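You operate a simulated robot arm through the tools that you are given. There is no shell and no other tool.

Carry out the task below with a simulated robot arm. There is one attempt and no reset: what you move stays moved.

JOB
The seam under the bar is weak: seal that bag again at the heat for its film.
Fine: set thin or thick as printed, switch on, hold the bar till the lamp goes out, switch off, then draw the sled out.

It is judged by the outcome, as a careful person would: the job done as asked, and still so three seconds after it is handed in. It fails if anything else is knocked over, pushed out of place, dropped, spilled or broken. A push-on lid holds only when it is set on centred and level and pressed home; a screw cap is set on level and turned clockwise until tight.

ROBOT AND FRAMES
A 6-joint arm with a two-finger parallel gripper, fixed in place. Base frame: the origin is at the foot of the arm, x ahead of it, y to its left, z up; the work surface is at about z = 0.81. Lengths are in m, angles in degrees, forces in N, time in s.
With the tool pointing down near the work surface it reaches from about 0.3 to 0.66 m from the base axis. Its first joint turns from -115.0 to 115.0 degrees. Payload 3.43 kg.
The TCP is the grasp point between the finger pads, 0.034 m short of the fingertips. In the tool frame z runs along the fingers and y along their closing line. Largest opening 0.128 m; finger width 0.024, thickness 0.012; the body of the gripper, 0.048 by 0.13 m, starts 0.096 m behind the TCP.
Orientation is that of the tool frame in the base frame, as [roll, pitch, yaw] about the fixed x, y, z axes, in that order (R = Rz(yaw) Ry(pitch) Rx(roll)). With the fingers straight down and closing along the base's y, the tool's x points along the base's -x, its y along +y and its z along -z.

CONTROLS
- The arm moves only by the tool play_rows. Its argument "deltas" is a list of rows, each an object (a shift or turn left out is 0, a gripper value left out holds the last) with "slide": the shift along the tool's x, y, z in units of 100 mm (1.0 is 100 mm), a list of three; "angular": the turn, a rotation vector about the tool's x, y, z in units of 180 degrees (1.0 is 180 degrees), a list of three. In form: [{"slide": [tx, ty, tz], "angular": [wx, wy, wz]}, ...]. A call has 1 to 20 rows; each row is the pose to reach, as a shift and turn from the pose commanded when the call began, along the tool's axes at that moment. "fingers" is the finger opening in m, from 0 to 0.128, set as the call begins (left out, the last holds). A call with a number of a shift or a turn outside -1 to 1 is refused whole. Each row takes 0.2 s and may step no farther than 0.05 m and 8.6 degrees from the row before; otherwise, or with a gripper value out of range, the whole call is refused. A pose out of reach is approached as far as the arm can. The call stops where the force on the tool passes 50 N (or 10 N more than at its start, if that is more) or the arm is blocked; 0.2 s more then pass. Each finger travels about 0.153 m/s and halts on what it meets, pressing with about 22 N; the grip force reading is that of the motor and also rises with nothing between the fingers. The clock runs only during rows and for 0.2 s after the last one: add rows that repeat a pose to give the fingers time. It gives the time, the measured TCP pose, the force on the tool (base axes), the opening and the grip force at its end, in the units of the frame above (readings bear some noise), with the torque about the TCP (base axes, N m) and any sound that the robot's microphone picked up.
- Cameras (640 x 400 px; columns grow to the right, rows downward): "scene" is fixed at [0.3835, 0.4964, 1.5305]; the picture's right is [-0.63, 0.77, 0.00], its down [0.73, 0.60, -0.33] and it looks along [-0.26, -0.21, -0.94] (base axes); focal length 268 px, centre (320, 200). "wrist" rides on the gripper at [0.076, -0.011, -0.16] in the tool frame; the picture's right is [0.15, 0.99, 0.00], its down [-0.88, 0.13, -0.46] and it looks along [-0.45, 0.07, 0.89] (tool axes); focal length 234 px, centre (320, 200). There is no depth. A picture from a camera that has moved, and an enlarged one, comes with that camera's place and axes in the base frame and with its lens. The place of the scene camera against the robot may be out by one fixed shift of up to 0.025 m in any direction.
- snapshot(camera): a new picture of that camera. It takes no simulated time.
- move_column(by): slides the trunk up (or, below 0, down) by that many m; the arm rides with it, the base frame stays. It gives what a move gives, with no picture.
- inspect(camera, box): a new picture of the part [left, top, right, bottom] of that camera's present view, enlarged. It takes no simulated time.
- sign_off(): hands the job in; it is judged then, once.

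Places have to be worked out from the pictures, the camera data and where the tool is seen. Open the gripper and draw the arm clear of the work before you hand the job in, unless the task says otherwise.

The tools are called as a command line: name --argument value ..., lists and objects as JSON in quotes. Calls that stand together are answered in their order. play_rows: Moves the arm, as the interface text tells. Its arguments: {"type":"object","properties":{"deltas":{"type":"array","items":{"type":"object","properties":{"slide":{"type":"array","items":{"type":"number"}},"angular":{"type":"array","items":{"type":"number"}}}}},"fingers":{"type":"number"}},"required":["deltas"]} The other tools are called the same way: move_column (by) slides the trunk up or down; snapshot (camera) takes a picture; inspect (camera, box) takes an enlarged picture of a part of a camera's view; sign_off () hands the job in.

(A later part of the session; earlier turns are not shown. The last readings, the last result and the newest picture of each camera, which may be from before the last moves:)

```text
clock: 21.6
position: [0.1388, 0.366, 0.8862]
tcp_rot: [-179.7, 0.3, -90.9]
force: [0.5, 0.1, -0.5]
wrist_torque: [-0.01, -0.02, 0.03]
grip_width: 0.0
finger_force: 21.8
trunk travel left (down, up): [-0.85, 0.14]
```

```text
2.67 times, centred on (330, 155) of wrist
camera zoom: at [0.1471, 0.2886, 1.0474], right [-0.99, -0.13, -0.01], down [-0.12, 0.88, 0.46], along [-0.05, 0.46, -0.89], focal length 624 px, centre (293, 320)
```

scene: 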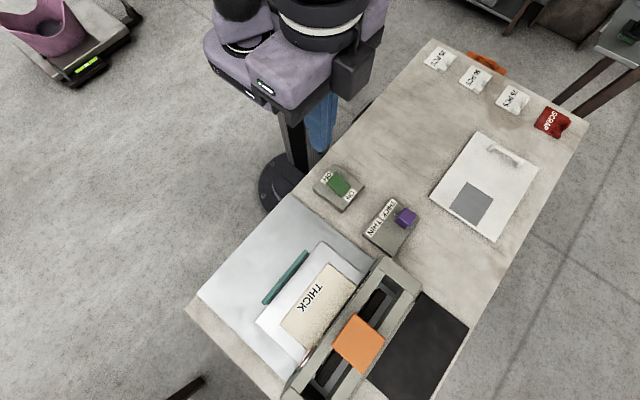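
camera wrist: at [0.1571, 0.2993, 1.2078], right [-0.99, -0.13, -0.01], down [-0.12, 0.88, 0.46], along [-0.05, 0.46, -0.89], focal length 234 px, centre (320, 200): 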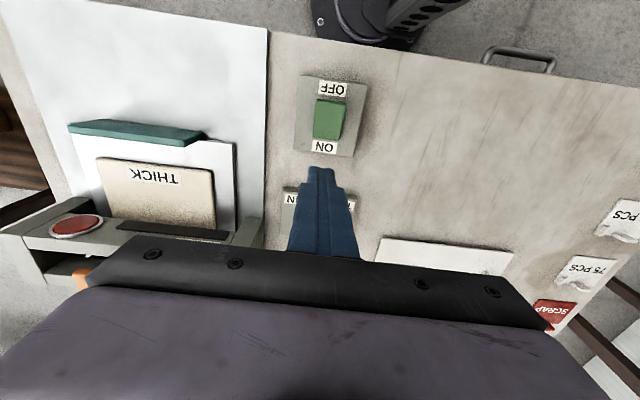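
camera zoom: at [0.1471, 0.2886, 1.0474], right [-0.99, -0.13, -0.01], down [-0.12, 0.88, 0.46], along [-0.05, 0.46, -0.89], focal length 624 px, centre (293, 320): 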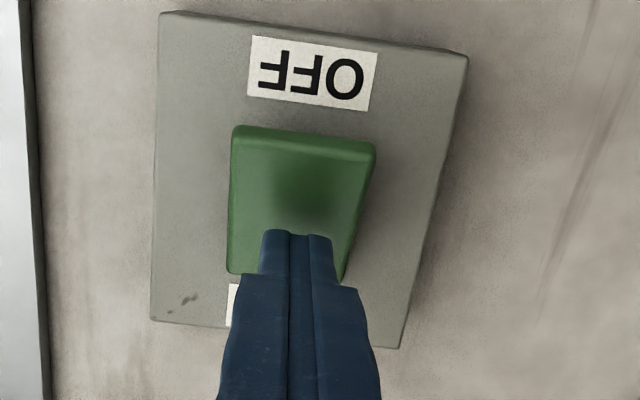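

There's no contact yet with the tip at z≈0.852. I'll continue in 3 mm steps.

play_rows --deltas '[{"slide": [0, 0, 0.03]}, {"slide": [0, 0, 0.06]}, {"slide": [0, 0, 0.09]}, {"slide": [0, 0, 0.09]}]'

inspect --camera "wrist" --box '[230, 80, 430, 230]'

```text
clock: 22.6
position: [0.1394, 0.3697, 0.8807]
tcp_rot: [-179.6, 0.8, -91.0]
force: [0.2, 2.2, 31.6]
wrist_torque: [-0.3, -0.04, 0.03]
grip_width: 0.0004
finger_force: 22.2
trunk travel left (down, up): [-0.85, 0.14]
```

```text
2.67 times, centred on (330, 155) of wrist
camera zoom: at [0.1471, 0.2886, 1.0405], right [-0.99, -0.13, -0.01], down [-0.12, 0.88, 0.47], along [-0.05, 0.46, -0.88], focal length 624 px, centre (293, 320)
```

zoom: 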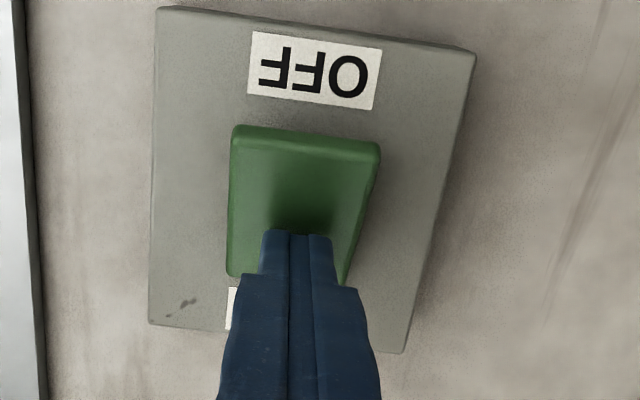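

Contact at 31 N with no rocker movement and no click, so the ON end is already hard against its stop and the switch reads on. I'll lift off and check the lamp.

play_rows --deltas '[{"slide": [0, 0, -0.3]}, {"slide": [0, 0, -0.65]}, {"slide": [0, 0, -1.0]}]'

play_rows --deltas '[{"slide": [0, -0.3, -0.3]}, {"slide": [0, -0.65, -0.6]}, {"slide": [0, -1.0, -0.8]}]'

snapshot --camera "wrist"

inspect --camera "scene" --box '[280, 335, 350, 400]'

inspect --camera "scene" --box '[300, 150, 440, 260]'

```text
clock: 23.4
position: [0.1383, 0.3655, 0.9747]
tcp_rot: [-179.6, 0.3, -91.0]
force: [0.0, -0.6, -0.1]
wrist_torque: [0.01, 0.01, -0.02]
grip_width: 0.0001
finger_force: 21.6
trunk travel left (down, up): [-0.85, 0.14]
```

```text
clock: 24.2
position: [0.237, 0.3637, 1.0599]
tcp_rot: [-179.7, 0.3, -90.9]
force: [0.3, 0.3, 1.1]
wrist_torque: [-0.02, 0.04, 0.0]
grip_width: 0.0
finger_force: 21.9
trunk travel left (down, up): [-0.85, 0.14]
```

```text
taken
camera wrist: at [0.2464, 0.2852, 1.2198], right [-0.99, -0.13, -0.01], down [-0.12, 0.88, 0.46], along [-0.06, 0.46, -0.89], focal length 234 px, centre (320, 200)
```

wrist: 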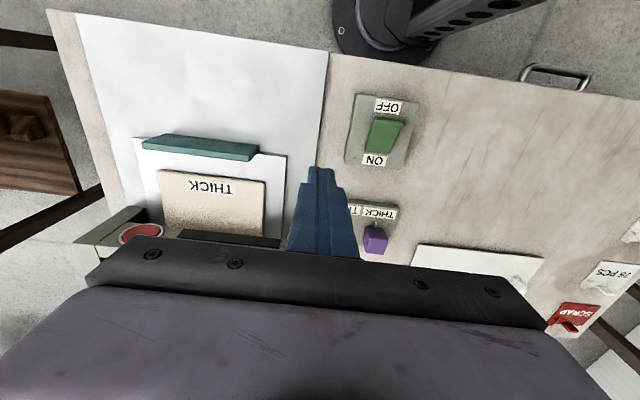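

```text
6.15 times, centred on (315, 368) of scene
camera zoom: at [0.3835, 0.4964, 1.5305], right [-0.63, 0.77, 0.0], down [0.73, 0.6, -0.33], along [-0.26, -0.21, -0.94], focal length 1646 px, centre (351, -831)
```

zoom: 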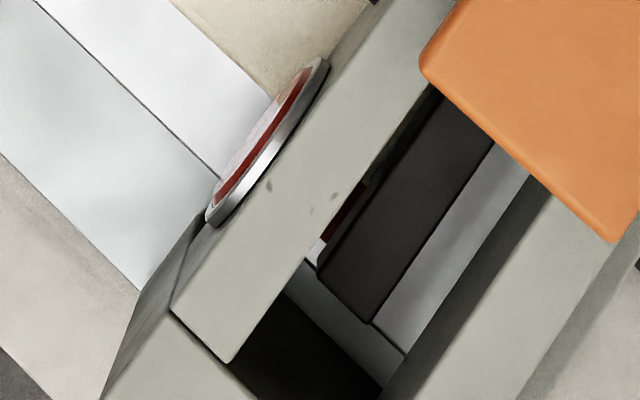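

```text
3.64 times, centred on (370, 205) of scene
camera zoom: at [0.3835, 0.4964, 1.5305], right [-0.63, 0.77, 0.0], down [0.73, 0.6, -0.33], along [-0.26, -0.21, -0.94], focal length 973 px, centre (138, 182)
```

zoom: 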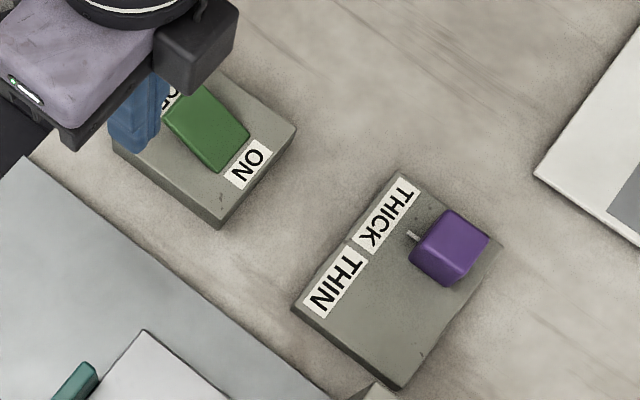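

Nothing visible changed at the lamp, as expected with the bar up. I'll turn the tool to face the pad radially, then extend and tilt outward by 30°.

play_rows --deltas '[{"angular": [0, 0, 0.045]}, {"angular": [0, 0, 0.09]}, {"angular": [0, 0, 0.135]}, {"angular": [0, 0, 0.182]}]'

play_rows --deltas '[{"slide": [-0.4, 0, -0.1]}, {"slide": [-0.8, 0, -0.2]}, {"slide": [-0.9, 0, -0.3]}]'

play_rows --deltas '[{"angular": [0, -0.042, 0]}, {"angular": [0, -0.084, 0]}, {"angular": [0, -0.126, 0]}, {"angular": [0, -0.1667, 0]}, {"angular": [0, -0.1667, 0]}]'

snapshot --camera "wrist"

snapshot --camera "scene"

```text
clock: 25.2
position: [0.2375, 0.3648, 1.0577]
tcp_rot: [-180.0, 0.5, -123.8]
force: [0.2, -0.4, -1.1]
wrist_torque: [-0.03, 0.01, 0.01]
grip_width: 0.0001
finger_force: 22.1
trunk travel left (down, up): [-0.85, 0.14]
```

```text
clock: 26.0
position: [0.2871, 0.4402, 1.0896]
tcp_rot: [-179.9, 0.4, -123.7]
force: [-0.1, -0.6, -0.3]
wrist_torque: [0.01, -0.04, -0.03]
grip_width: 0.0001
finger_force: 21.8
trunk travel left (down, up): [-0.85, 0.14]
```

```text
clock: 27.2
position: [0.2882, 0.4416, 1.0892]
tcp_rot: [-179.9, 30.4, -123.7]
force: [-0.6, -0.4, -0.4]
wrist_torque: [-0.02, 0.0, 0.01]
grip_width: 0.0
finger_force: 21.7
trunk travel left (down, up): [-0.85, 0.14]
```

```text
taken
camera wrist: at [0.2149, 0.3108, 1.1894], right [-0.89, 0.44, -0.08], down [0.18, 0.51, 0.84], along [0.41, 0.74, -0.54], focal length 234 px, centre (320, 200)
```

wrist: 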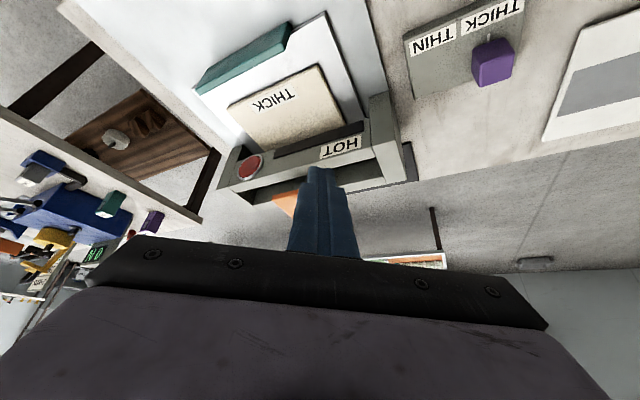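

```text
taken
```

scene: 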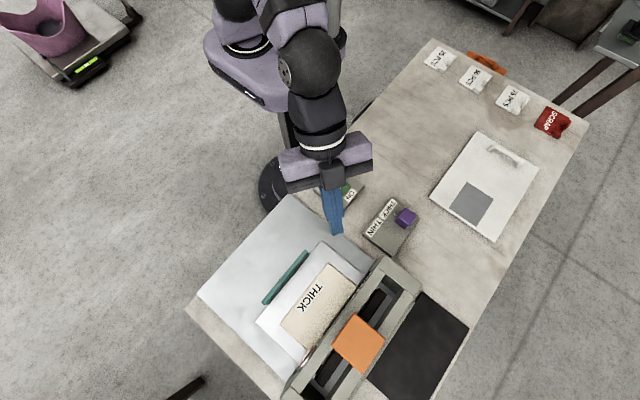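

The tilt worked and the arm stays well in reach. I'll extend toward the pad centre, estimated at about (0.405, 0.604), in two stages at hover height.

play_rows --deltas '[{"slide": [-0.26, -0.013, 0.15]}, {"slide": [-0.52, -0.026, 0.3]}, {"slide": [-0.78, -0.04, 0.45]}, {"slide": [-0.78, -0.04, 0.45]}]'

snapshot --camera "wrist"

snapshot --camera "scene"

```text
clock: 28.2
position: [0.34, 0.512, 1.0877]
tcp_rot: [-179.9, 30.5, -123.6]
force: [-0.5, 1.0, 0.2]
wrist_torque: [0.02, 0.0, 0.01]
grip_width: 0.0
finger_force: 21.6
trunk travel left (down, up): [-0.85, 0.14]
```

```text
taken
camera wrist: at [0.268, 0.3818, 1.1884], right [-0.89, 0.44, -0.08], down [0.18, 0.51, 0.84], along [0.41, 0.74, -0.54], focal length 234 px, centre (320, 200)
```

wrist: 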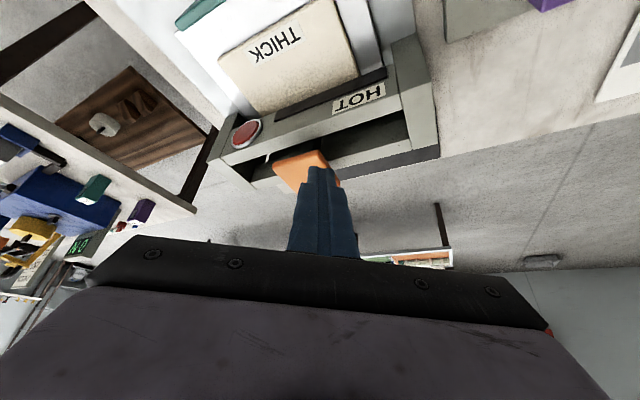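

```text
taken
```

scene: 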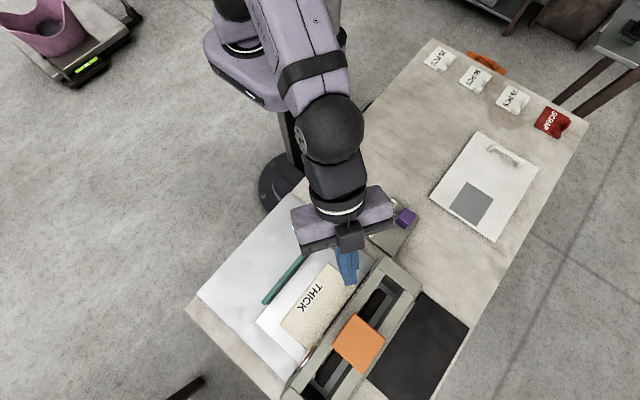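

inspect --camera "wrist" --box '[210, 70, 450, 240]'

inspect --camera "scene" --box '[280, 220, 420, 400]'

```text
2.35 times, centred on (330, 155) of wrist
camera zoom: at [0.268, 0.3818, 1.1884], right [-0.89, 0.44, -0.08], down [0.18, 0.51, 0.84], along [0.41, 0.74, -0.54], focal length 551 px, centre (296, 306)
```

zoom: 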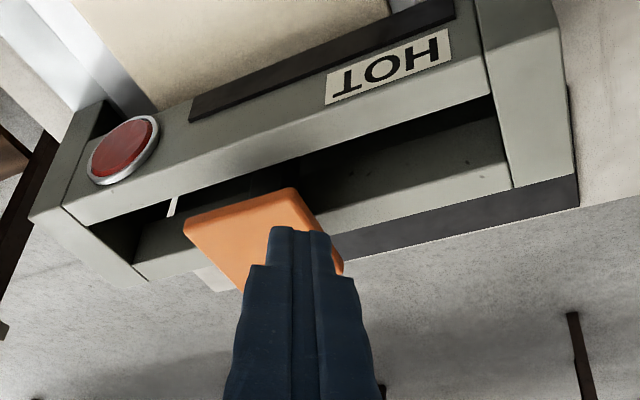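

```text
2.22 times, centred on (350, 310) of scene
camera zoom: at [0.3835, 0.4964, 1.5305], right [-0.63, 0.77, 0.0], down [0.73, 0.6, -0.33], along [-0.26, -0.21, -0.94], focal length 595 px, centre (253, -44)
```

zoom: 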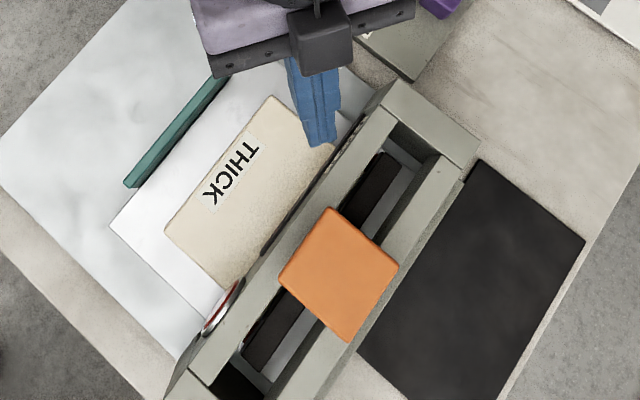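

The pad's near edge is at y≈0.565 and its centre about (0.408, 0.60), with the top at z≈0.98. I'll extend to a hover about 3 cm above it.

play_rows --deltas '[{"slide": [-0.346, -0.02, 0.2]}, {"slide": [-0.693, -0.04, 0.4]}, {"slide": [-0.654, -0.063, 0.816]}, {"slide": [-0.654, -0.063, 0.816]}]'

inspect --camera "wrist" --box '[150, 50, 450, 250]'

inspect --camera "scene" --box '[260, 200, 460, 400]'

```text
clock: 29.2
position: [0.4014, 0.5892, 1.0492]
tcp_rot: [-179.9, 30.5, -123.6]
force: [-0.9, 0.2, 0.3]
wrist_torque: [0.02, 0.0, 0.03]
grip_width: 0.0001
finger_force: 21.9
trunk travel left (down, up): [-0.85, 0.14]
```

```text
2.00 times, centred on (300, 150) of wrist
camera zoom: at [0.3288, 0.46, 1.1508], right [-0.89, 0.44, -0.08], down [0.18, 0.51, 0.84], along [0.41, 0.74, -0.54], focal length 468 px, centre (360, 300)
```

zoom: 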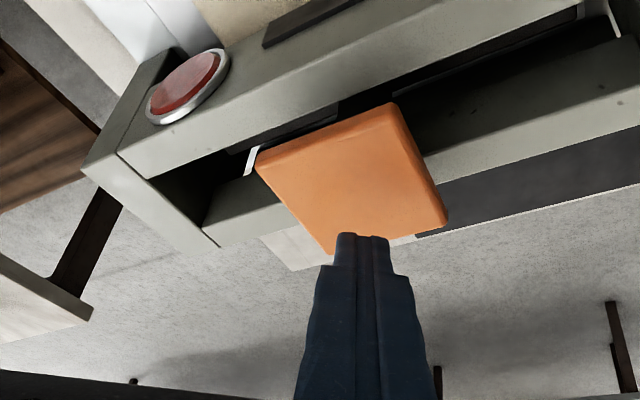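

```text
2.00 times, centred on (360, 300) of scene
camera zoom: at [0.3835, 0.4964, 1.5305], right [-0.63, 0.77, 0.0], down [0.73, 0.6, -0.33], along [-0.26, -0.21, -0.94], focal length 535 px, centre (240, 0)
```

zoom: 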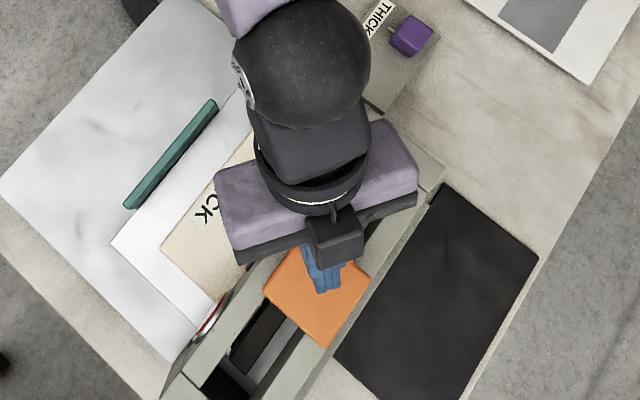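

The tip is over the pad and the lamp is in the wrist view. I'll lower vertically in small steps to make contact.

play_rows --deltas '[{"slide": [0.05, 0, 0.087]}, {"slide": [0.1, 0, 0.173]}, {"slide": [0.125, 0, 0.217]}, {"slide": [0.15, 0, 0.26]}, {"slide": [0.175, 0, 0.303]}]'

inspect --camera "wrist" --box '[150, 50, 450, 250]'

```text
clock: 30.4
position: [0.4005, 0.5914, 1.0162]
tcp_rot: [-179.8, 30.4, -123.6]
force: [0.2, 0.2, 0.3]
wrist_torque: [0.02, 0.01, 0.02]
grip_width: 0.0
finger_force: 22.2
trunk travel left (down, up): [-0.85, 0.14]
```

```text
2.00 times, centred on (300, 150) of wrist
camera zoom: at [0.3281, 0.4604, 1.1174], right [-0.89, 0.44, -0.08], down [0.18, 0.51, 0.84], along [0.41, 0.74, -0.54], focal length 468 px, centre (360, 300)
```

zoom: 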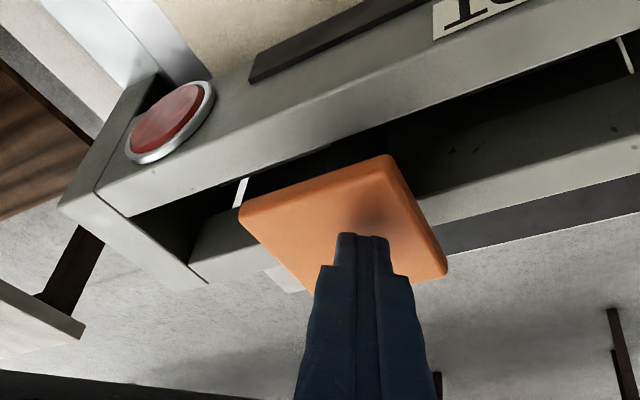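

No contact yet, but the finger's shadow on the pad is close. I'll continue down in 4 mm steps.

play_rows --deltas '[{"slide": [0.02, 0, 0.035]}, {"slide": [0.04, 0, 0.069]}, {"slide": [0.06, 0, 0.104]}, {"slide": [0.08, 0, 0.139]}, {"slide": [0.1, 0, 0.173]}]'

inspect --camera "wrist" --box '[150, 50, 450, 250]'

```text
clock: 31.6
position: [0.4, 0.5905, 0.9975]
tcp_rot: [-180.0, 30.5, -123.6]
force: [3.5, 0.3, 7.0]
wrist_torque: [0.08, -0.12, 0.0]
grip_width: 0.0002
finger_force: 22.1
trunk travel left (down, up): [-0.85, 0.14]
```

```text
2.00 times, centred on (300, 150) of wrist
camera zoom: at [0.3274, 0.4603, 1.0984], right [-0.89, 0.44, -0.08], down [0.18, 0.51, 0.84], along [0.41, 0.74, -0.54], focal length 468 px, centre (360, 300)
```

zoom: 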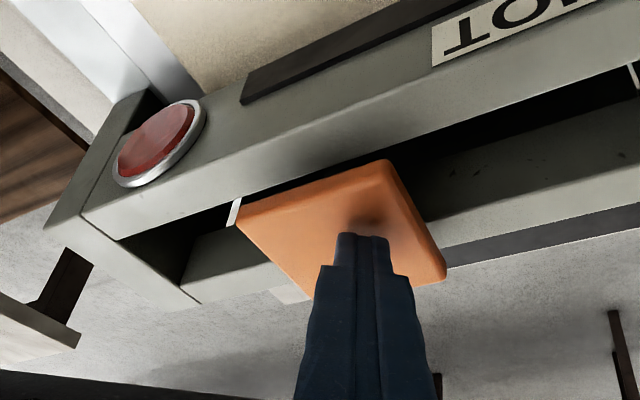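

Contact at about 7 N and the pad is starting to move. I'll keep pressing and watch the lamp.

play_rows --deltas '[{"slide": [0.025, 0, 0.043]}, {"slide": [0.05, 0, 0.087]}, {"slide": [0.05, 0, 0.087]}]'

inspect --camera "wrist" --box '[150, 50, 450, 250]'

```text
clock: 32.4
position: [0.3995, 0.5904, 0.9932]
tcp_rot: [179.9, 31.1, -123.7]
force: [1.9, 0.3, 23.8]
wrist_torque: [0.14, -0.18, -0.02]
grip_width: 0.0
finger_force: 22.0
trunk travel left (down, up): [-0.85, 0.14]
```

```text
2.00 times, centred on (300, 150) of wrist
camera zoom: at [0.3268, 0.4592, 1.0924], right [-0.89, 0.44, -0.08], down [0.18, 0.5, 0.85], along [0.41, 0.74, -0.53], focal length 468 px, centre (360, 300)
```

zoom: 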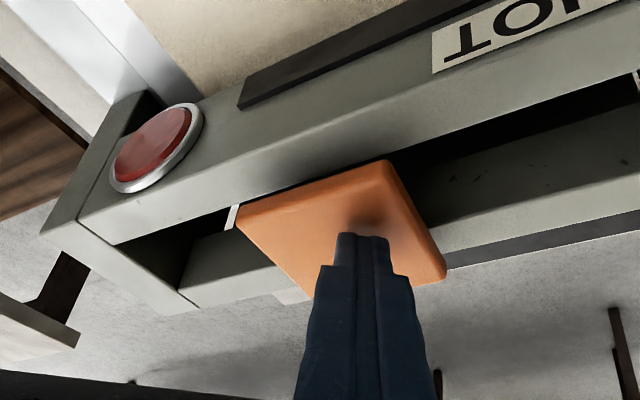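

The force is 24 N and the lamp is unchanged. I'll press a little further and hold for a second.

play_rows --deltas '[{"slide": [0.02, 0, 0.035]}, {"slide": [0.03, 0, 0.052]}, {"slide": [0.03, 0, 0.052]}, {"slide": [0.03, 0, 0.052]}, {"slide": [0.03, 0, 0.052]}]'

inspect --camera "wrist" --box '[150, 50, 450, 250]'

inspect --camera "scene" --box '[260, 200, 460, 400]'

```text
clock: 33.6
position: [0.399, 0.5901, 0.9927]
tcp_rot: [180.0, 31.7, -123.7]
force: [-1.1, -7.0, 37.0]
wrist_torque: [-0.03, -0.09, -0.01]
grip_width: 0.0002
finger_force: 21.2
trunk travel left (down, up): [-0.85, 0.14]
```

```text
2.00 times, centred on (300, 150) of wrist
camera zoom: at [0.3262, 0.4582, 1.0909], right [-0.89, 0.44, -0.08], down [0.17, 0.5, 0.85], along [0.42, 0.75, -0.52], focal length 468 px, centre (360, 300)
```

zoom: 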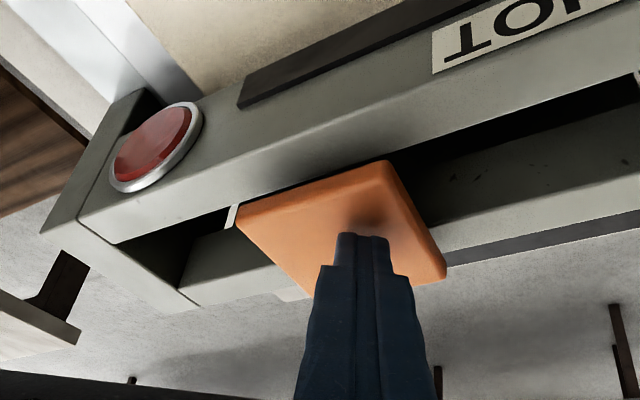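

```text
2.00 times, centred on (360, 300) of scene
camera zoom: at [0.3835, 0.4964, 1.5305], right [-0.63, 0.77, 0.0], down [0.73, 0.6, -0.33], along [-0.26, -0.21, -0.94], focal length 535 px, centre (240, 0)
```

zoom: 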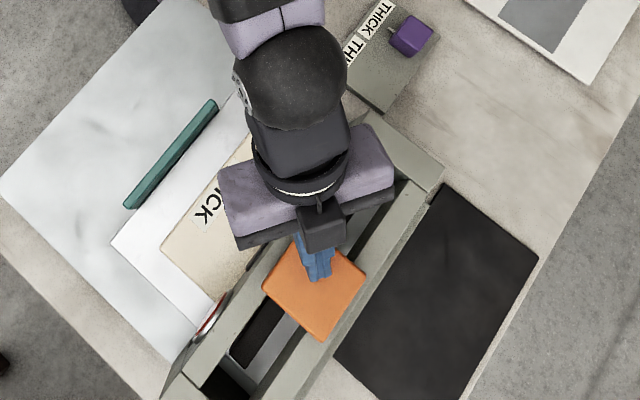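

The bar is bottomed with 37 N on it. I'll keep holding in short bursts and look for any change in the lamp.

play_rows --deltas '[{"slide": [0, 0, 0]}, {"slide": [0, 0, 0]}, {"slide": [0, 0, 0]}, {"slide": [0, 0, 0]}, {"slide": [0, 0, 0]}]'

inspect --camera "wrist" --box '[190, 80, 270, 160]'

```text
clock: 34.8
position: [0.3988, 0.5904, 0.994]
tcp_rot: [-180.0, 31.7, -123.7]
force: [-1.7, -8.3, 36.0]
wrist_torque: [-0.03, -0.13, -0.05]
grip_width: 0.0
finger_force: 22.0
trunk travel left (down, up): [-0.85, 0.14]
```

```text
5.00 times, centred on (230, 120) of wrist
camera zoom: at [0.3262, 0.4582, 1.0909], right [-0.89, 0.44, -0.08], down [0.17, 0.5, 0.85], along [0.42, 0.75, -0.52], focal length 1171 px, centre (770, 600)
```

zoom: 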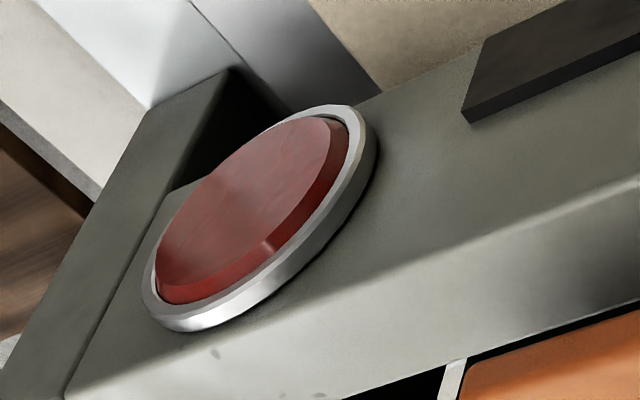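

The lamp still looks unlit. I'll press slightly harder, staying under the force limit, to make sure the bar is fully down.

play_rows --deltas '[{"slide": [0.012, 0, 0.02]}, {"slide": [0.012, 0, 0.02]}, {"slide": [0.012, 0, 0.02]}]'

inspect --camera "wrist" --box '[150, 50, 450, 250]'

```text
clock: 35.6
position: [0.3993, 0.5895, 0.9918]
tcp_rot: [180.0, 31.9, -123.7]
force: [-3.1, -8.3, 41.3]
wrist_torque: [-0.07, -0.03, -0.1]
grip_width: 0.0
finger_force: 22.0
trunk travel left (down, up): [-0.85, 0.14]
```

```text
2.00 times, centred on (300, 150) of wrist
camera zoom: at [0.3259, 0.4578, 1.0903], right [-0.89, 0.44, -0.08], down [0.17, 0.49, 0.85], along [0.42, 0.75, -0.52], focal length 468 px, centre (360, 300)
```

zoom: 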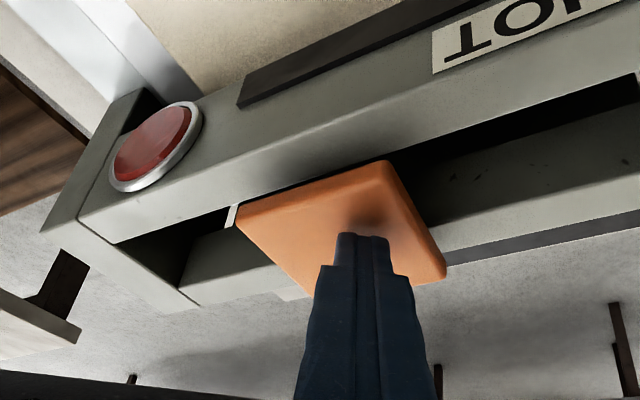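

The bar is firmly at its stop and the lamp never lit, so the heater isn't running. I'll lift off the pad and cycle the rocker while watching the lamp.

play_rows --deltas '[{"slide": [-0.1, 0, -0.173]}, {"slide": [-0.25, 0, -0.433]}, {"slide": [-0.4, 0, -0.693]}]'

play_rows --deltas '[{"slide": [0.35, 0, -0.2]}, {"slide": [0.7, 0, -0.4]}, {"slide": [1.0, 0, -0.577]}]'

snapshot --camera "wrist"

```text
clock: 36.4
position: [0.3976, 0.5896, 1.0577]
tcp_rot: [-179.8, 30.3, -123.6]
force: [-0.5, 0.1, -0.2]
wrist_torque: [0.0, 0.0, -0.01]
grip_width: 0.0004
finger_force: 22.0
trunk travel left (down, up): [-0.85, 0.14]
```

```text
clock: 37.2
position: [0.3341, 0.4916, 1.0581]
tcp_rot: [-179.9, 30.6, -123.7]
force: [-0.7, -0.5, -0.3]
wrist_torque: [0.0, -0.02, 0.03]
grip_width: 0.0001
finger_force: 22.4
trunk travel left (down, up): [-0.85, 0.14]
```

```text
taken
camera wrist: at [0.2624, 0.3624, 1.1592], right [-0.89, 0.44, -0.08], down [0.18, 0.51, 0.84], along [0.41, 0.74, -0.54], focal length 234 px, centre (320, 200)
```

wrist: 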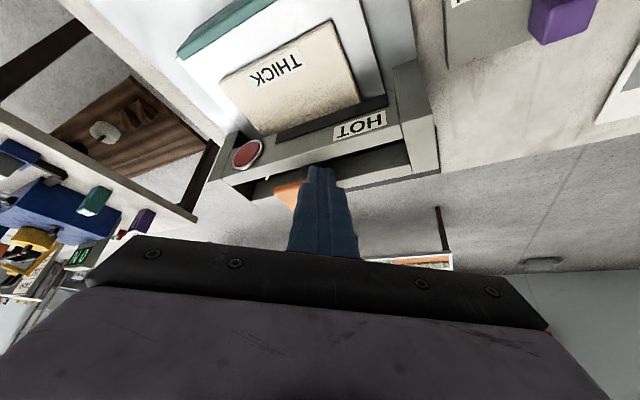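

The pad sprang back up. I'll straighten the tool while retracting, then go to the rocker's raised end.

play_rows --deltas '[{"slide": [0.2, 0, -0.12], "angular": [0, 0.042, 0]}, {"slide": [0.4, 0, -0.24], "angular": [0, 0.084, 0]}, {"slide": [0.6, 0, -0.36], "angular": [0, 0.126, 0]}, {"slide": [0.866, 0, -0.5], "angular": [0, 0.169, 0]}, {"slide": [0.866, 0, -0.5], "angular": [0, 0.169, 0]}]'

play_rows --deltas '[{"slide": [0, 0.3, 0], "angular": [0, 0, -0.045]}, {"slide": [0, 0.6, 0], "angular": [0, 0, -0.09]}, {"slide": [0, 0.8, 0], "angular": [0, 0, -0.135]}, {"slide": [0, 1.0, 0], "angular": [0, 0, -0.182]}]'

```text
clock: 38.4
position: [0.2803, 0.4113, 1.0554]
tcp_rot: [-179.9, -0.1, -123.7]
force: [-0.3, -0.9, -0.8]
wrist_torque: [-0.01, -0.03, 0.02]
grip_width: 0.0
finger_force: 21.6
trunk travel left (down, up): [-0.85, 0.14]
```

```text
clock: 39.4
position: [0.1967, 0.4686, 1.0554]
tcp_rot: [-179.9, -0.1, -90.8]
force: [0.4, -0.5, -0.7]
wrist_torque: [-0.04, -0.04, 0.03]
grip_width: 0.0
finger_force: 22.4
trunk travel left (down, up): [-0.85, 0.14]
```

play_rows --deltas '[{"slide": [0.35, 0.2, 0]}, {"slide": [0.7, 0.4, 0]}, {"slide": [1.0, 0.58, 0]}]'

play_rows --deltas '[{"slide": [0.15, 0, 0.35]}, {"slide": [0.3, 0, 0.7]}, {"slide": [0.34, 0, 1.0]}, {"slide": [0.34, 0, 1.0]}]'

inspect --camera "wrist" --box '[220, 60, 440, 230]'

snapshot --camera "wrist"

```text
clock: 40.2
position: [0.1359, 0.3655, 1.0545]
tcp_rot: [-179.9, 0.0, -90.9]
force: [0.0, -0.4, -0.2]
wrist_torque: [0.01, -0.01, -0.03]
grip_width: 0.0001
finger_force: 22.1
trunk travel left (down, up): [-0.85, 0.14]
```

```text
clock: 41.2
position: [0.1355, 0.3324, 0.955]
tcp_rot: [-179.9, 0.0, -90.9]
force: [0.5, 0.4, -0.1]
wrist_torque: [0.01, 0.0, 0.01]
grip_width: 0.0
finger_force: 22.5
trunk travel left (down, up): [-0.85, 0.14]
```

```text
2.35 times, centred on (330, 145) of wrist
camera zoom: at [0.1452, 0.2543, 1.1163], right [-0.99, -0.13, 0.0], down [-0.12, 0.88, 0.46], along [-0.06, 0.45, -0.89], focal length 551 px, centre (296, 329)
```

zoom: 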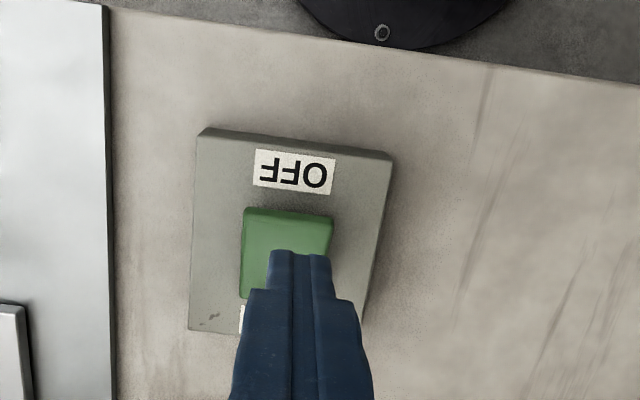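

```text
taken
camera wrist: at [0.1452, 0.2543, 1.1163], right [-0.99, -0.13, 0.0], down [-0.12, 0.88, 0.46], along [-0.06, 0.45, -0.89], focal length 234 px, centre (320, 200)
```

wrist: 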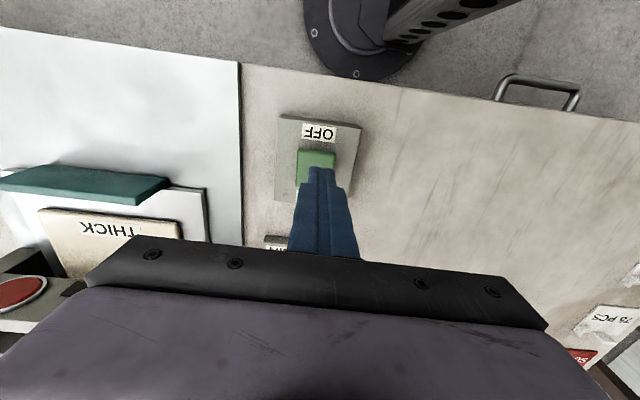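

The tip is over the raised OFF-labelled end. I'll lower slowly, feeling for the rocker to tip.

play_rows --deltas '[{"slide": [0, 0, 0.2]}, {"slide": [0, 0, 0.4]}, {"slide": [0, 0, 0.48]}, {"slide": [0, 0, 0.53]}]'

inspect --camera "wrist" --box '[220, 60, 440, 230]'

```text
clock: 42.2
position: [0.136, 0.3336, 0.9019]
tcp_rot: [-179.9, 0.0, -91.0]
force: [-0.2, -0.2, 0.0]
wrist_torque: [-0.05, 0.0, 0.0]
grip_width: 0.0
finger_force: 21.4
trunk travel left (down, up): [-0.85, 0.14]
```

```text
2.35 times, centred on (330, 145) of wrist
camera zoom: at [0.1466, 0.2556, 1.0641], right [-0.99, -0.13, 0.0], down [-0.12, 0.88, 0.45], along [-0.06, 0.45, -0.89], focal length 551 px, centre (296, 329)
```

zoom: 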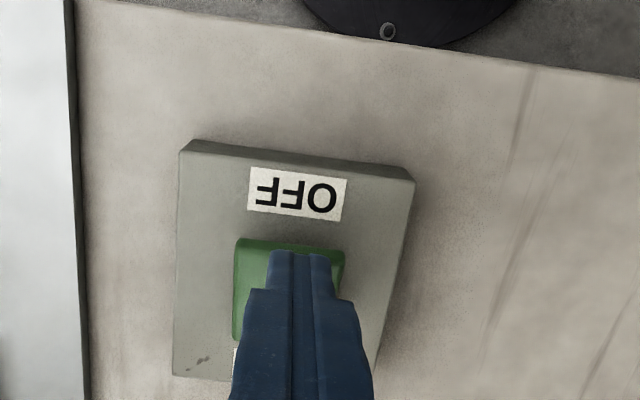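

play_rows --deltas '[{"slide": [0, 0, 0.04]}, {"slide": [0, 0, 0.08]}, {"slide": [0, 0, 0.11]}]'

inspect --camera "wrist" --box '[220, 60, 440, 230]'

```text
clock: 43.0
position: [0.1385, 0.3336, 0.8925]
tcp_rot: [-179.8, 0.0, -90.9]
force: [1.1, -2.3, 2.7]
wrist_torque: [-0.08, -0.05, 0.01]
grip_width: 0.0
finger_force: 21.8
trunk travel left (down, up): [-0.85, 0.14]
```

```text
2.35 times, centred on (330, 145) of wrist
camera zoom: at [0.1467, 0.2552, 1.0542], right [-0.99, -0.13, 0.0], down [-0.12, 0.88, 0.45], along [-0.06, 0.45, -0.89], focal length 551 px, centre (296, 329)
```

zoom: 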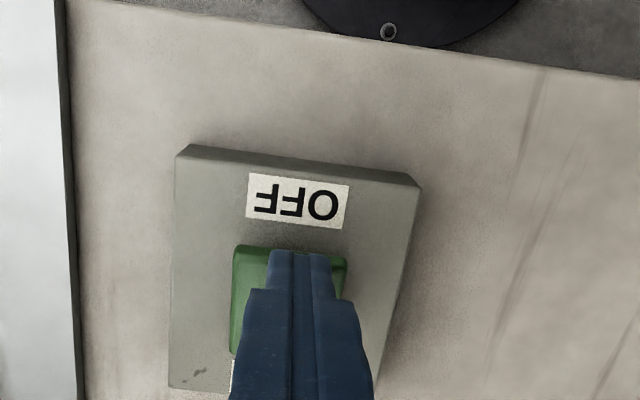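

Light contact at 2.7 N and the end is moving down. I'll continue in 3–4 mm steps.

play_rows --deltas '[{"slide": [0, 0, 0.04]}, {"slide": [0, 0, 0.08]}, {"slide": [0, 0, 0.11]}, {"slide": [0, 0, 0.11]}]'

inspect --camera "wrist" --box '[220, 60, 440, 230]'

```text
clock: 44.0
position: [0.1367, 0.3331, 0.8827]
tcp_rot: [-179.8, 0.4, -90.8]
force: [-4.1, -0.4, 46.5]
wrist_torque: [-0.48, 0.25, 0.01]
grip_width: 0.0
finger_force: 21.9
trunk travel left (down, up): [-0.85, 0.14]
```

```text
2.35 times, centred on (330, 145) of wrist
camera zoom: at [0.1462, 0.2545, 1.0452], right [-0.99, -0.13, -0.01], down [-0.12, 0.88, 0.46], along [-0.06, 0.46, -0.89], focal length 551 px, centre (296, 329)
```

zoom: 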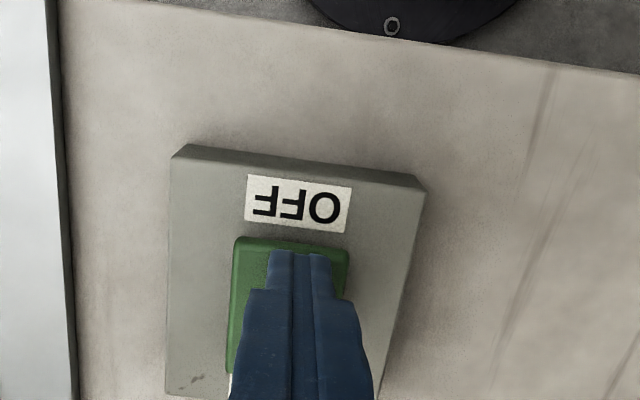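

The OFF end is now pressed to its stop, tip at z≈0.849. I'll lift off and see the rocker and lamp.

play_rows --deltas '[{"slide": [0, 0, -0.3]}, {"slide": [0, 0, -0.65]}, {"slide": [0, 0, -1.0]}]'

play_rows --deltas '[{"slide": [0, -0.3, -0.3]}, {"slide": [0, -0.65, -0.6]}, {"slide": [0, -1.0, -0.8]}]'

snapshot --camera "wrist"

inspect --camera "scene" --box '[310, 160, 370, 215]'

inspect --camera "scene" --box '[280, 335, 350, 400]'

```text
clock: 44.8
position: [0.1378, 0.332, 0.9799]
tcp_rot: [-180.0, -0.1, -90.9]
force: [0.4, -0.7, -0.9]
wrist_torque: [0.05, -0.01, 0.0]
grip_width: 0.0002
finger_force: 22.0
trunk travel left (down, up): [-0.85, 0.14]
```

```text
clock: 45.6
position: [0.2396, 0.3292, 1.0603]
tcp_rot: [180.0, -0.2, -90.8]
force: [0.7, -0.4, -0.8]
wrist_torque: [-0.01, 0.02, 0.0]
grip_width: 0.0001
finger_force: 22.1
trunk travel left (down, up): [-0.85, 0.14]
```

```text
taken
camera wrist: at [0.2501, 0.252, 1.2228], right [-0.99, -0.13, 0.0], down [-0.12, 0.88, 0.45], along [-0.06, 0.45, -0.89], focal length 234 px, centre (320, 200)
```

wrist: 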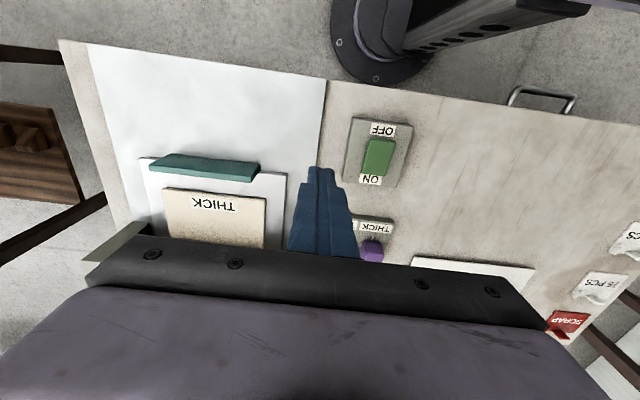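

```text
7.27 times, centred on (340, 188) of scene
camera zoom: at [0.3835, 0.4964, 1.5305], right [-0.63, 0.77, 0.0], down [0.73, 0.6, -0.33], along [-0.26, -0.21, -0.94], focal length 1946 px, centre (174, 291)
```

zoom: 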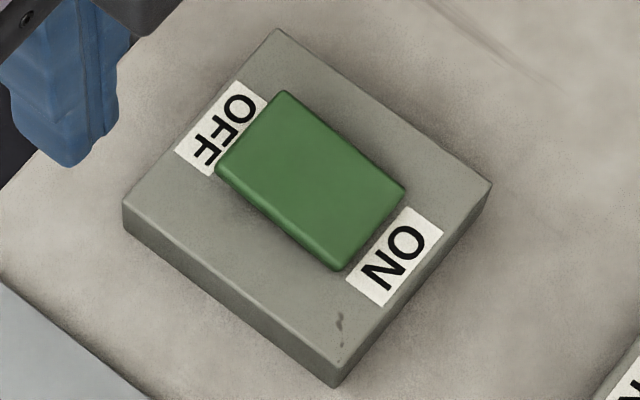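

```text
6.15 times, centred on (315, 368) of scene
camera zoom: at [0.3835, 0.4964, 1.5305], right [-0.63, 0.77, 0.0], down [0.73, 0.6, -0.33], along [-0.26, -0.21, -0.94], focal length 1646 px, centre (351, -831)
```

zoom: 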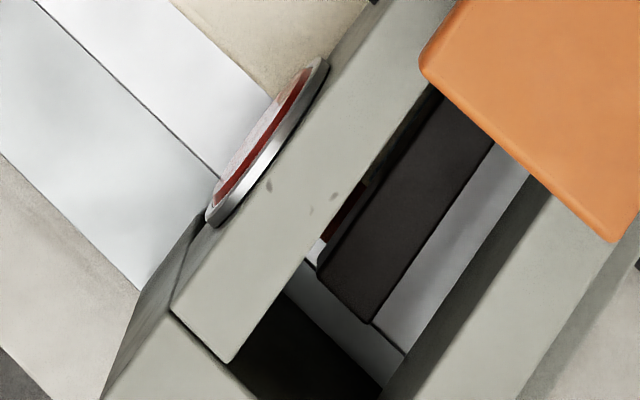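

inspect --camera "wrist" --box '[335, 105, 425, 195]'

```text
4.44 times, centred on (380, 150) of wrist
camera zoom: at [0.2501, 0.252, 1.2228], right [-0.99, -0.13, 0.0], down [-0.12, 0.88, 0.45], along [-0.06, 0.45, -0.89], focal length 1041 px, centre (53, 422)
```

zoom: 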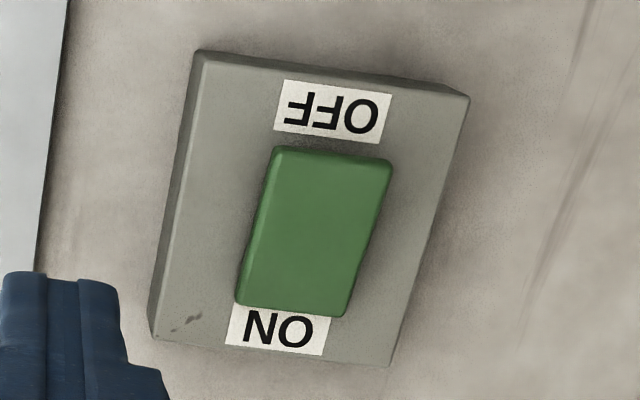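

The rocker was hinged ON-end-down at the start and now sits about level, so the OFF press moved it but may not have gone fully over. I'll press nearer the OFF edge, where the leverage is greater, to be sure it's properly off.

play_rows --deltas '[{"slide": [0.03, 0.33, 0.2]}, {"slide": [0.06, 0.68, 0.5]}, {"slide": [0.1, 1.02, 0.8]}, {"slide": [0.1, 1.02, 1.0]}, {"slide": [0.1, 1.02, 1.0]}]'

inspect --camera "wrist" --box '[220, 60, 440, 230]'

```text
refused: 1.02 is not a number from -1 to 1
```

```text
2.35 times, centred on (330, 145) of wrist
camera zoom: at [0.2501, 0.252, 1.2228], right [-0.99, -0.13, 0.0], down [-0.12, 0.88, 0.45], along [-0.06, 0.45, -0.89], focal length 551 px, centre (296, 329)
```

zoom: 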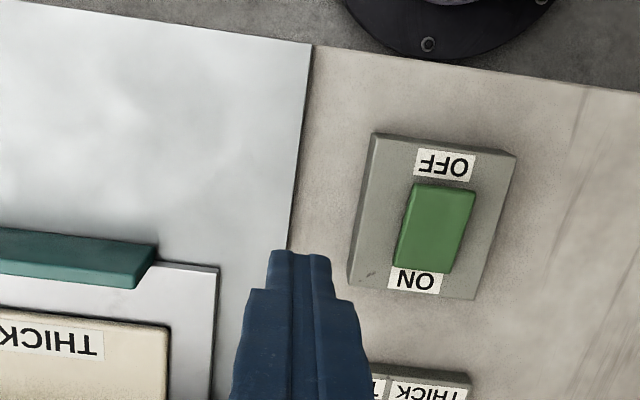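

The call was refused because 1.02 is out of range. I'll resend it within the limits.

play_rows --deltas '[{"slide": [0.03, 0.33, 0.2]}, {"slide": [0.06, 0.68, 0.5]}, {"slide": [0.1, 1.0, 0.8]}, {"slide": [0.1, 1.0, 1.0]}, {"slide": [0.1, 1.0, 1.0]}]'

inspect --camera "wrist" --box '[220, 60, 440, 230]'

```text
clock: 46.8
position: [0.1385, 0.3227, 0.9592]
tcp_rot: [-179.9, 0.0, -91.0]
force: [-0.1, 0.5, -0.3]
wrist_torque: [-0.03, 0.04, 0.03]
grip_width: 0.0
finger_force: 22.4
trunk travel left (down, up): [-0.85, 0.14]
```

```text
2.35 times, centred on (330, 145) of wrist
camera zoom: at [0.1475, 0.245, 1.1209], right [-0.99, -0.13, 0.0], down [-0.12, 0.88, 0.46], along [-0.06, 0.45, -0.89], focal length 551 px, centre (296, 329)
```

zoom: 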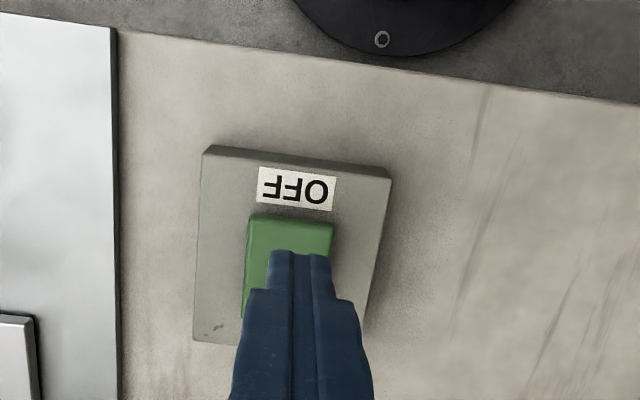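

The OFF edge is at y≈0.322, so the tip covers the outer 13 mm. I'll press down slowly.

play_rows --deltas '[{"slide": [0, 0, 0.3]}, {"slide": [0, 0, 0.6]}, {"slide": [0, 0, 0.7]}, {"slide": [0, 0, 0.74]}]'

play_rows --deltas '[{"slide": [0, 0, 0.03]}, {"slide": [0, 0, 0.06]}, {"slide": [0, 0, 0.09]}, {"slide": [0, 0, 0.09]}]'

inspect --camera "wrist" --box '[220, 60, 440, 230]'

```text
clock: 47.8
position: [0.1388, 0.324, 0.8868]
tcp_rot: [-179.9, 0.0, -90.9]
force: [-0.5, 0.7, -0.8]
wrist_torque: [0.0, 0.0, 0.0]
grip_width: 0.0
finger_force: 22.1
trunk travel left (down, up): [-0.85, 0.14]
```

```text
clock: 48.5
position: [0.1382, 0.3235, 0.884]
tcp_rot: [-179.8, 0.3, -90.9]
force: [0.6, -10.6, 37.1]
wrist_torque: [-0.33, 0.1, 0.01]
grip_width: 0.0
finger_force: 22.0
trunk travel left (down, up): [-0.85, 0.14]
stopped in row 3: the force on the tool passed its limit at 56 N (the readings are from after the stop); the commanded pose is now the measured one
```

```text
2.35 times, centred on (330, 145) of wrist
camera zoom: at [0.1472, 0.2447, 1.0455], right [-0.99, -0.13, 0.0], down [-0.12, 0.88, 0.46], along [-0.06, 0.46, -0.89], focal length 551 px, centre (296, 329)
```

zoom: 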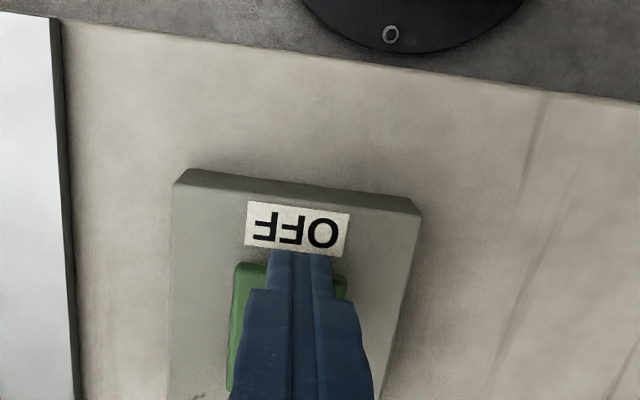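

That was a hard stop, so level is the true OFF position and the switch had been on from the start. I'll lift off and check the lamp in this state.

play_rows --deltas '[{"slide": [0, 0, -0.3]}, {"slide": [0, 0, -0.6]}, {"slide": [-0.46, 0, -0.7]}]'

snapshot --camera "wrist"

inspect --camera "wrist" --box '[0, 180, 120, 300]'

```text
clock: 49.4
position: [0.1403, 0.3704, 0.9513]
tcp_rot: [-179.7, 0.2, -90.9]
force: [-0.2, 0.2, 0.0]
wrist_torque: [-0.05, -0.02, 0.02]
grip_width: 0.0
finger_force: 21.7
trunk travel left (down, up): [-0.85, 0.14]
```

```text
taken
camera wrist: at [0.1487, 0.2922, 1.1127], right [-0.99, -0.13, 0.0], down [-0.12, 0.88, 0.46], along [-0.06, 0.46, -0.89], focal length 234 px, centre (320, 200)
```

wrist: 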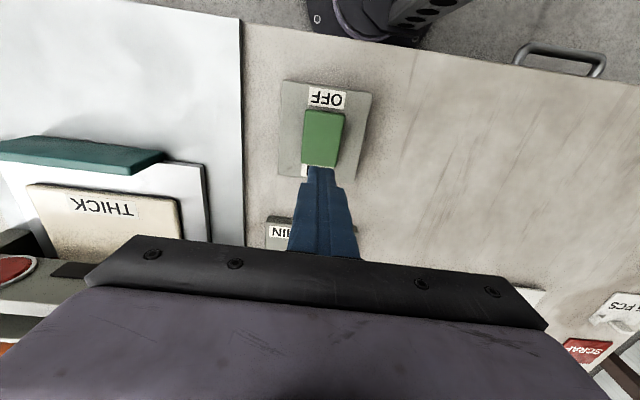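

```text
3.33 times, centred on (60, 240) of wrist
camera zoom: at [0.1487, 0.2922, 1.1127], right [-0.99, -0.13, 0.0], down [-0.12, 0.88, 0.46], along [-0.06, 0.46, -0.89], focal length 781 px, centre (1187, 67)
```

zoom: 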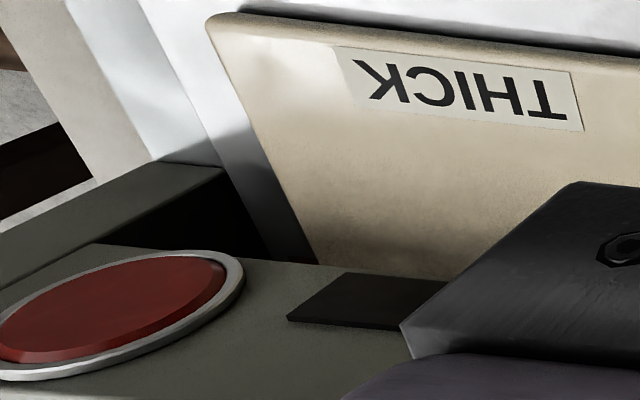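

The lamp is unlit with the switch off. I'll now press the ON end near its outer edge at y≈0.380 and watch the lamp.

play_rows --deltas '[{"slide": [-0.096, 0, 0.2]}, {"slide": [-0.096, 0, 0.5]}, {"slide": [-0.096, 0, 0.62]}, {"slide": [-0.096, 0, 0.66]}, {"slide": [-0.096, 0, 0.69]}]'

inspect --camera "wrist" --box '[220, 60, 440, 230]'

snapshot --camera "wrist"

```text
clock: 50.5
position: [0.139, 0.3814, 0.8822]
tcp_rot: [-179.8, 0.2, -90.9]
force: [0.8, -0.5, 0.8]
wrist_torque: [-0.01, 0.02, 0.01]
grip_width: 0.0
finger_force: 22.1
trunk travel left (down, up): [-0.85, 0.14]
```

```text
2.35 times, centred on (330, 145) of wrist
camera zoom: at [0.1486, 0.3029, 1.0434], right [-0.99, -0.13, 0.0], down [-0.12, 0.88, 0.46], along [-0.06, 0.46, -0.89], focal length 551 px, centre (296, 329)
```

zoom: 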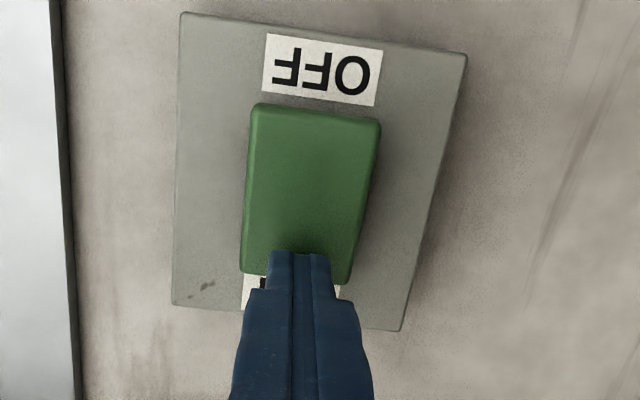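

```text
taken
camera wrist: at [0.1486, 0.3029, 1.0434], right [-0.99, -0.13, 0.0], down [-0.12, 0.88, 0.46], along [-0.06, 0.46, -0.89], focal length 234 px, centre (320, 200)
```

wrist: 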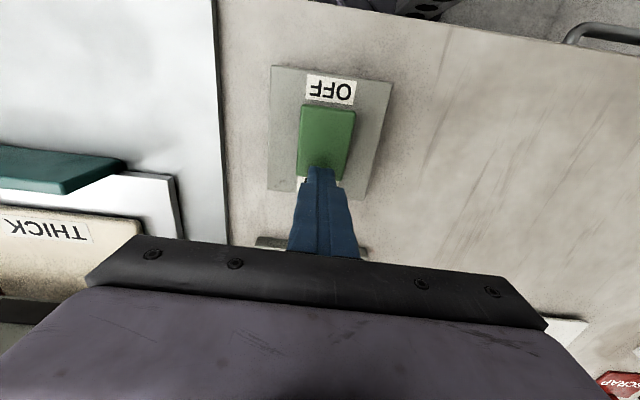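

play_rows --deltas '[{"slide": [0, 0, 0.03]}, {"slide": [0, 0, 0.06]}, {"slide": [0, 0, 0.09]}, {"slide": [0, 0, 0.09]}]'

inspect --camera "wrist" --box '[220, 60, 440, 230]'

```text
clock: 51.5
position: [0.1404, 0.3819, 0.8733]
tcp_rot: [-179.7, 0.3, -90.8]
force: [-0.5, 0.0, 0.9]
wrist_torque: [0.02, -0.03, 0.0]
grip_width: 0.0
finger_force: 21.9
trunk travel left (down, up): [-0.85, 0.14]
```

```text
2.35 times, centred on (330, 145) of wrist
camera zoom: at [0.1491, 0.3027, 1.0348], right [-0.99, -0.13, 0.0], down [-0.12, 0.88, 0.46], along [-0.06, 0.46, -0.89], focal length 551 px, centre (296, 329)
```

zoom: 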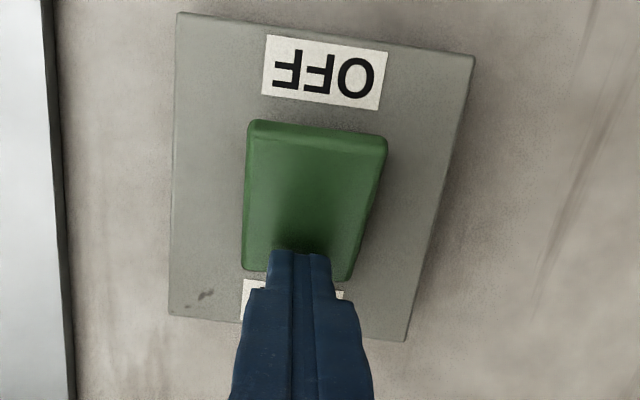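

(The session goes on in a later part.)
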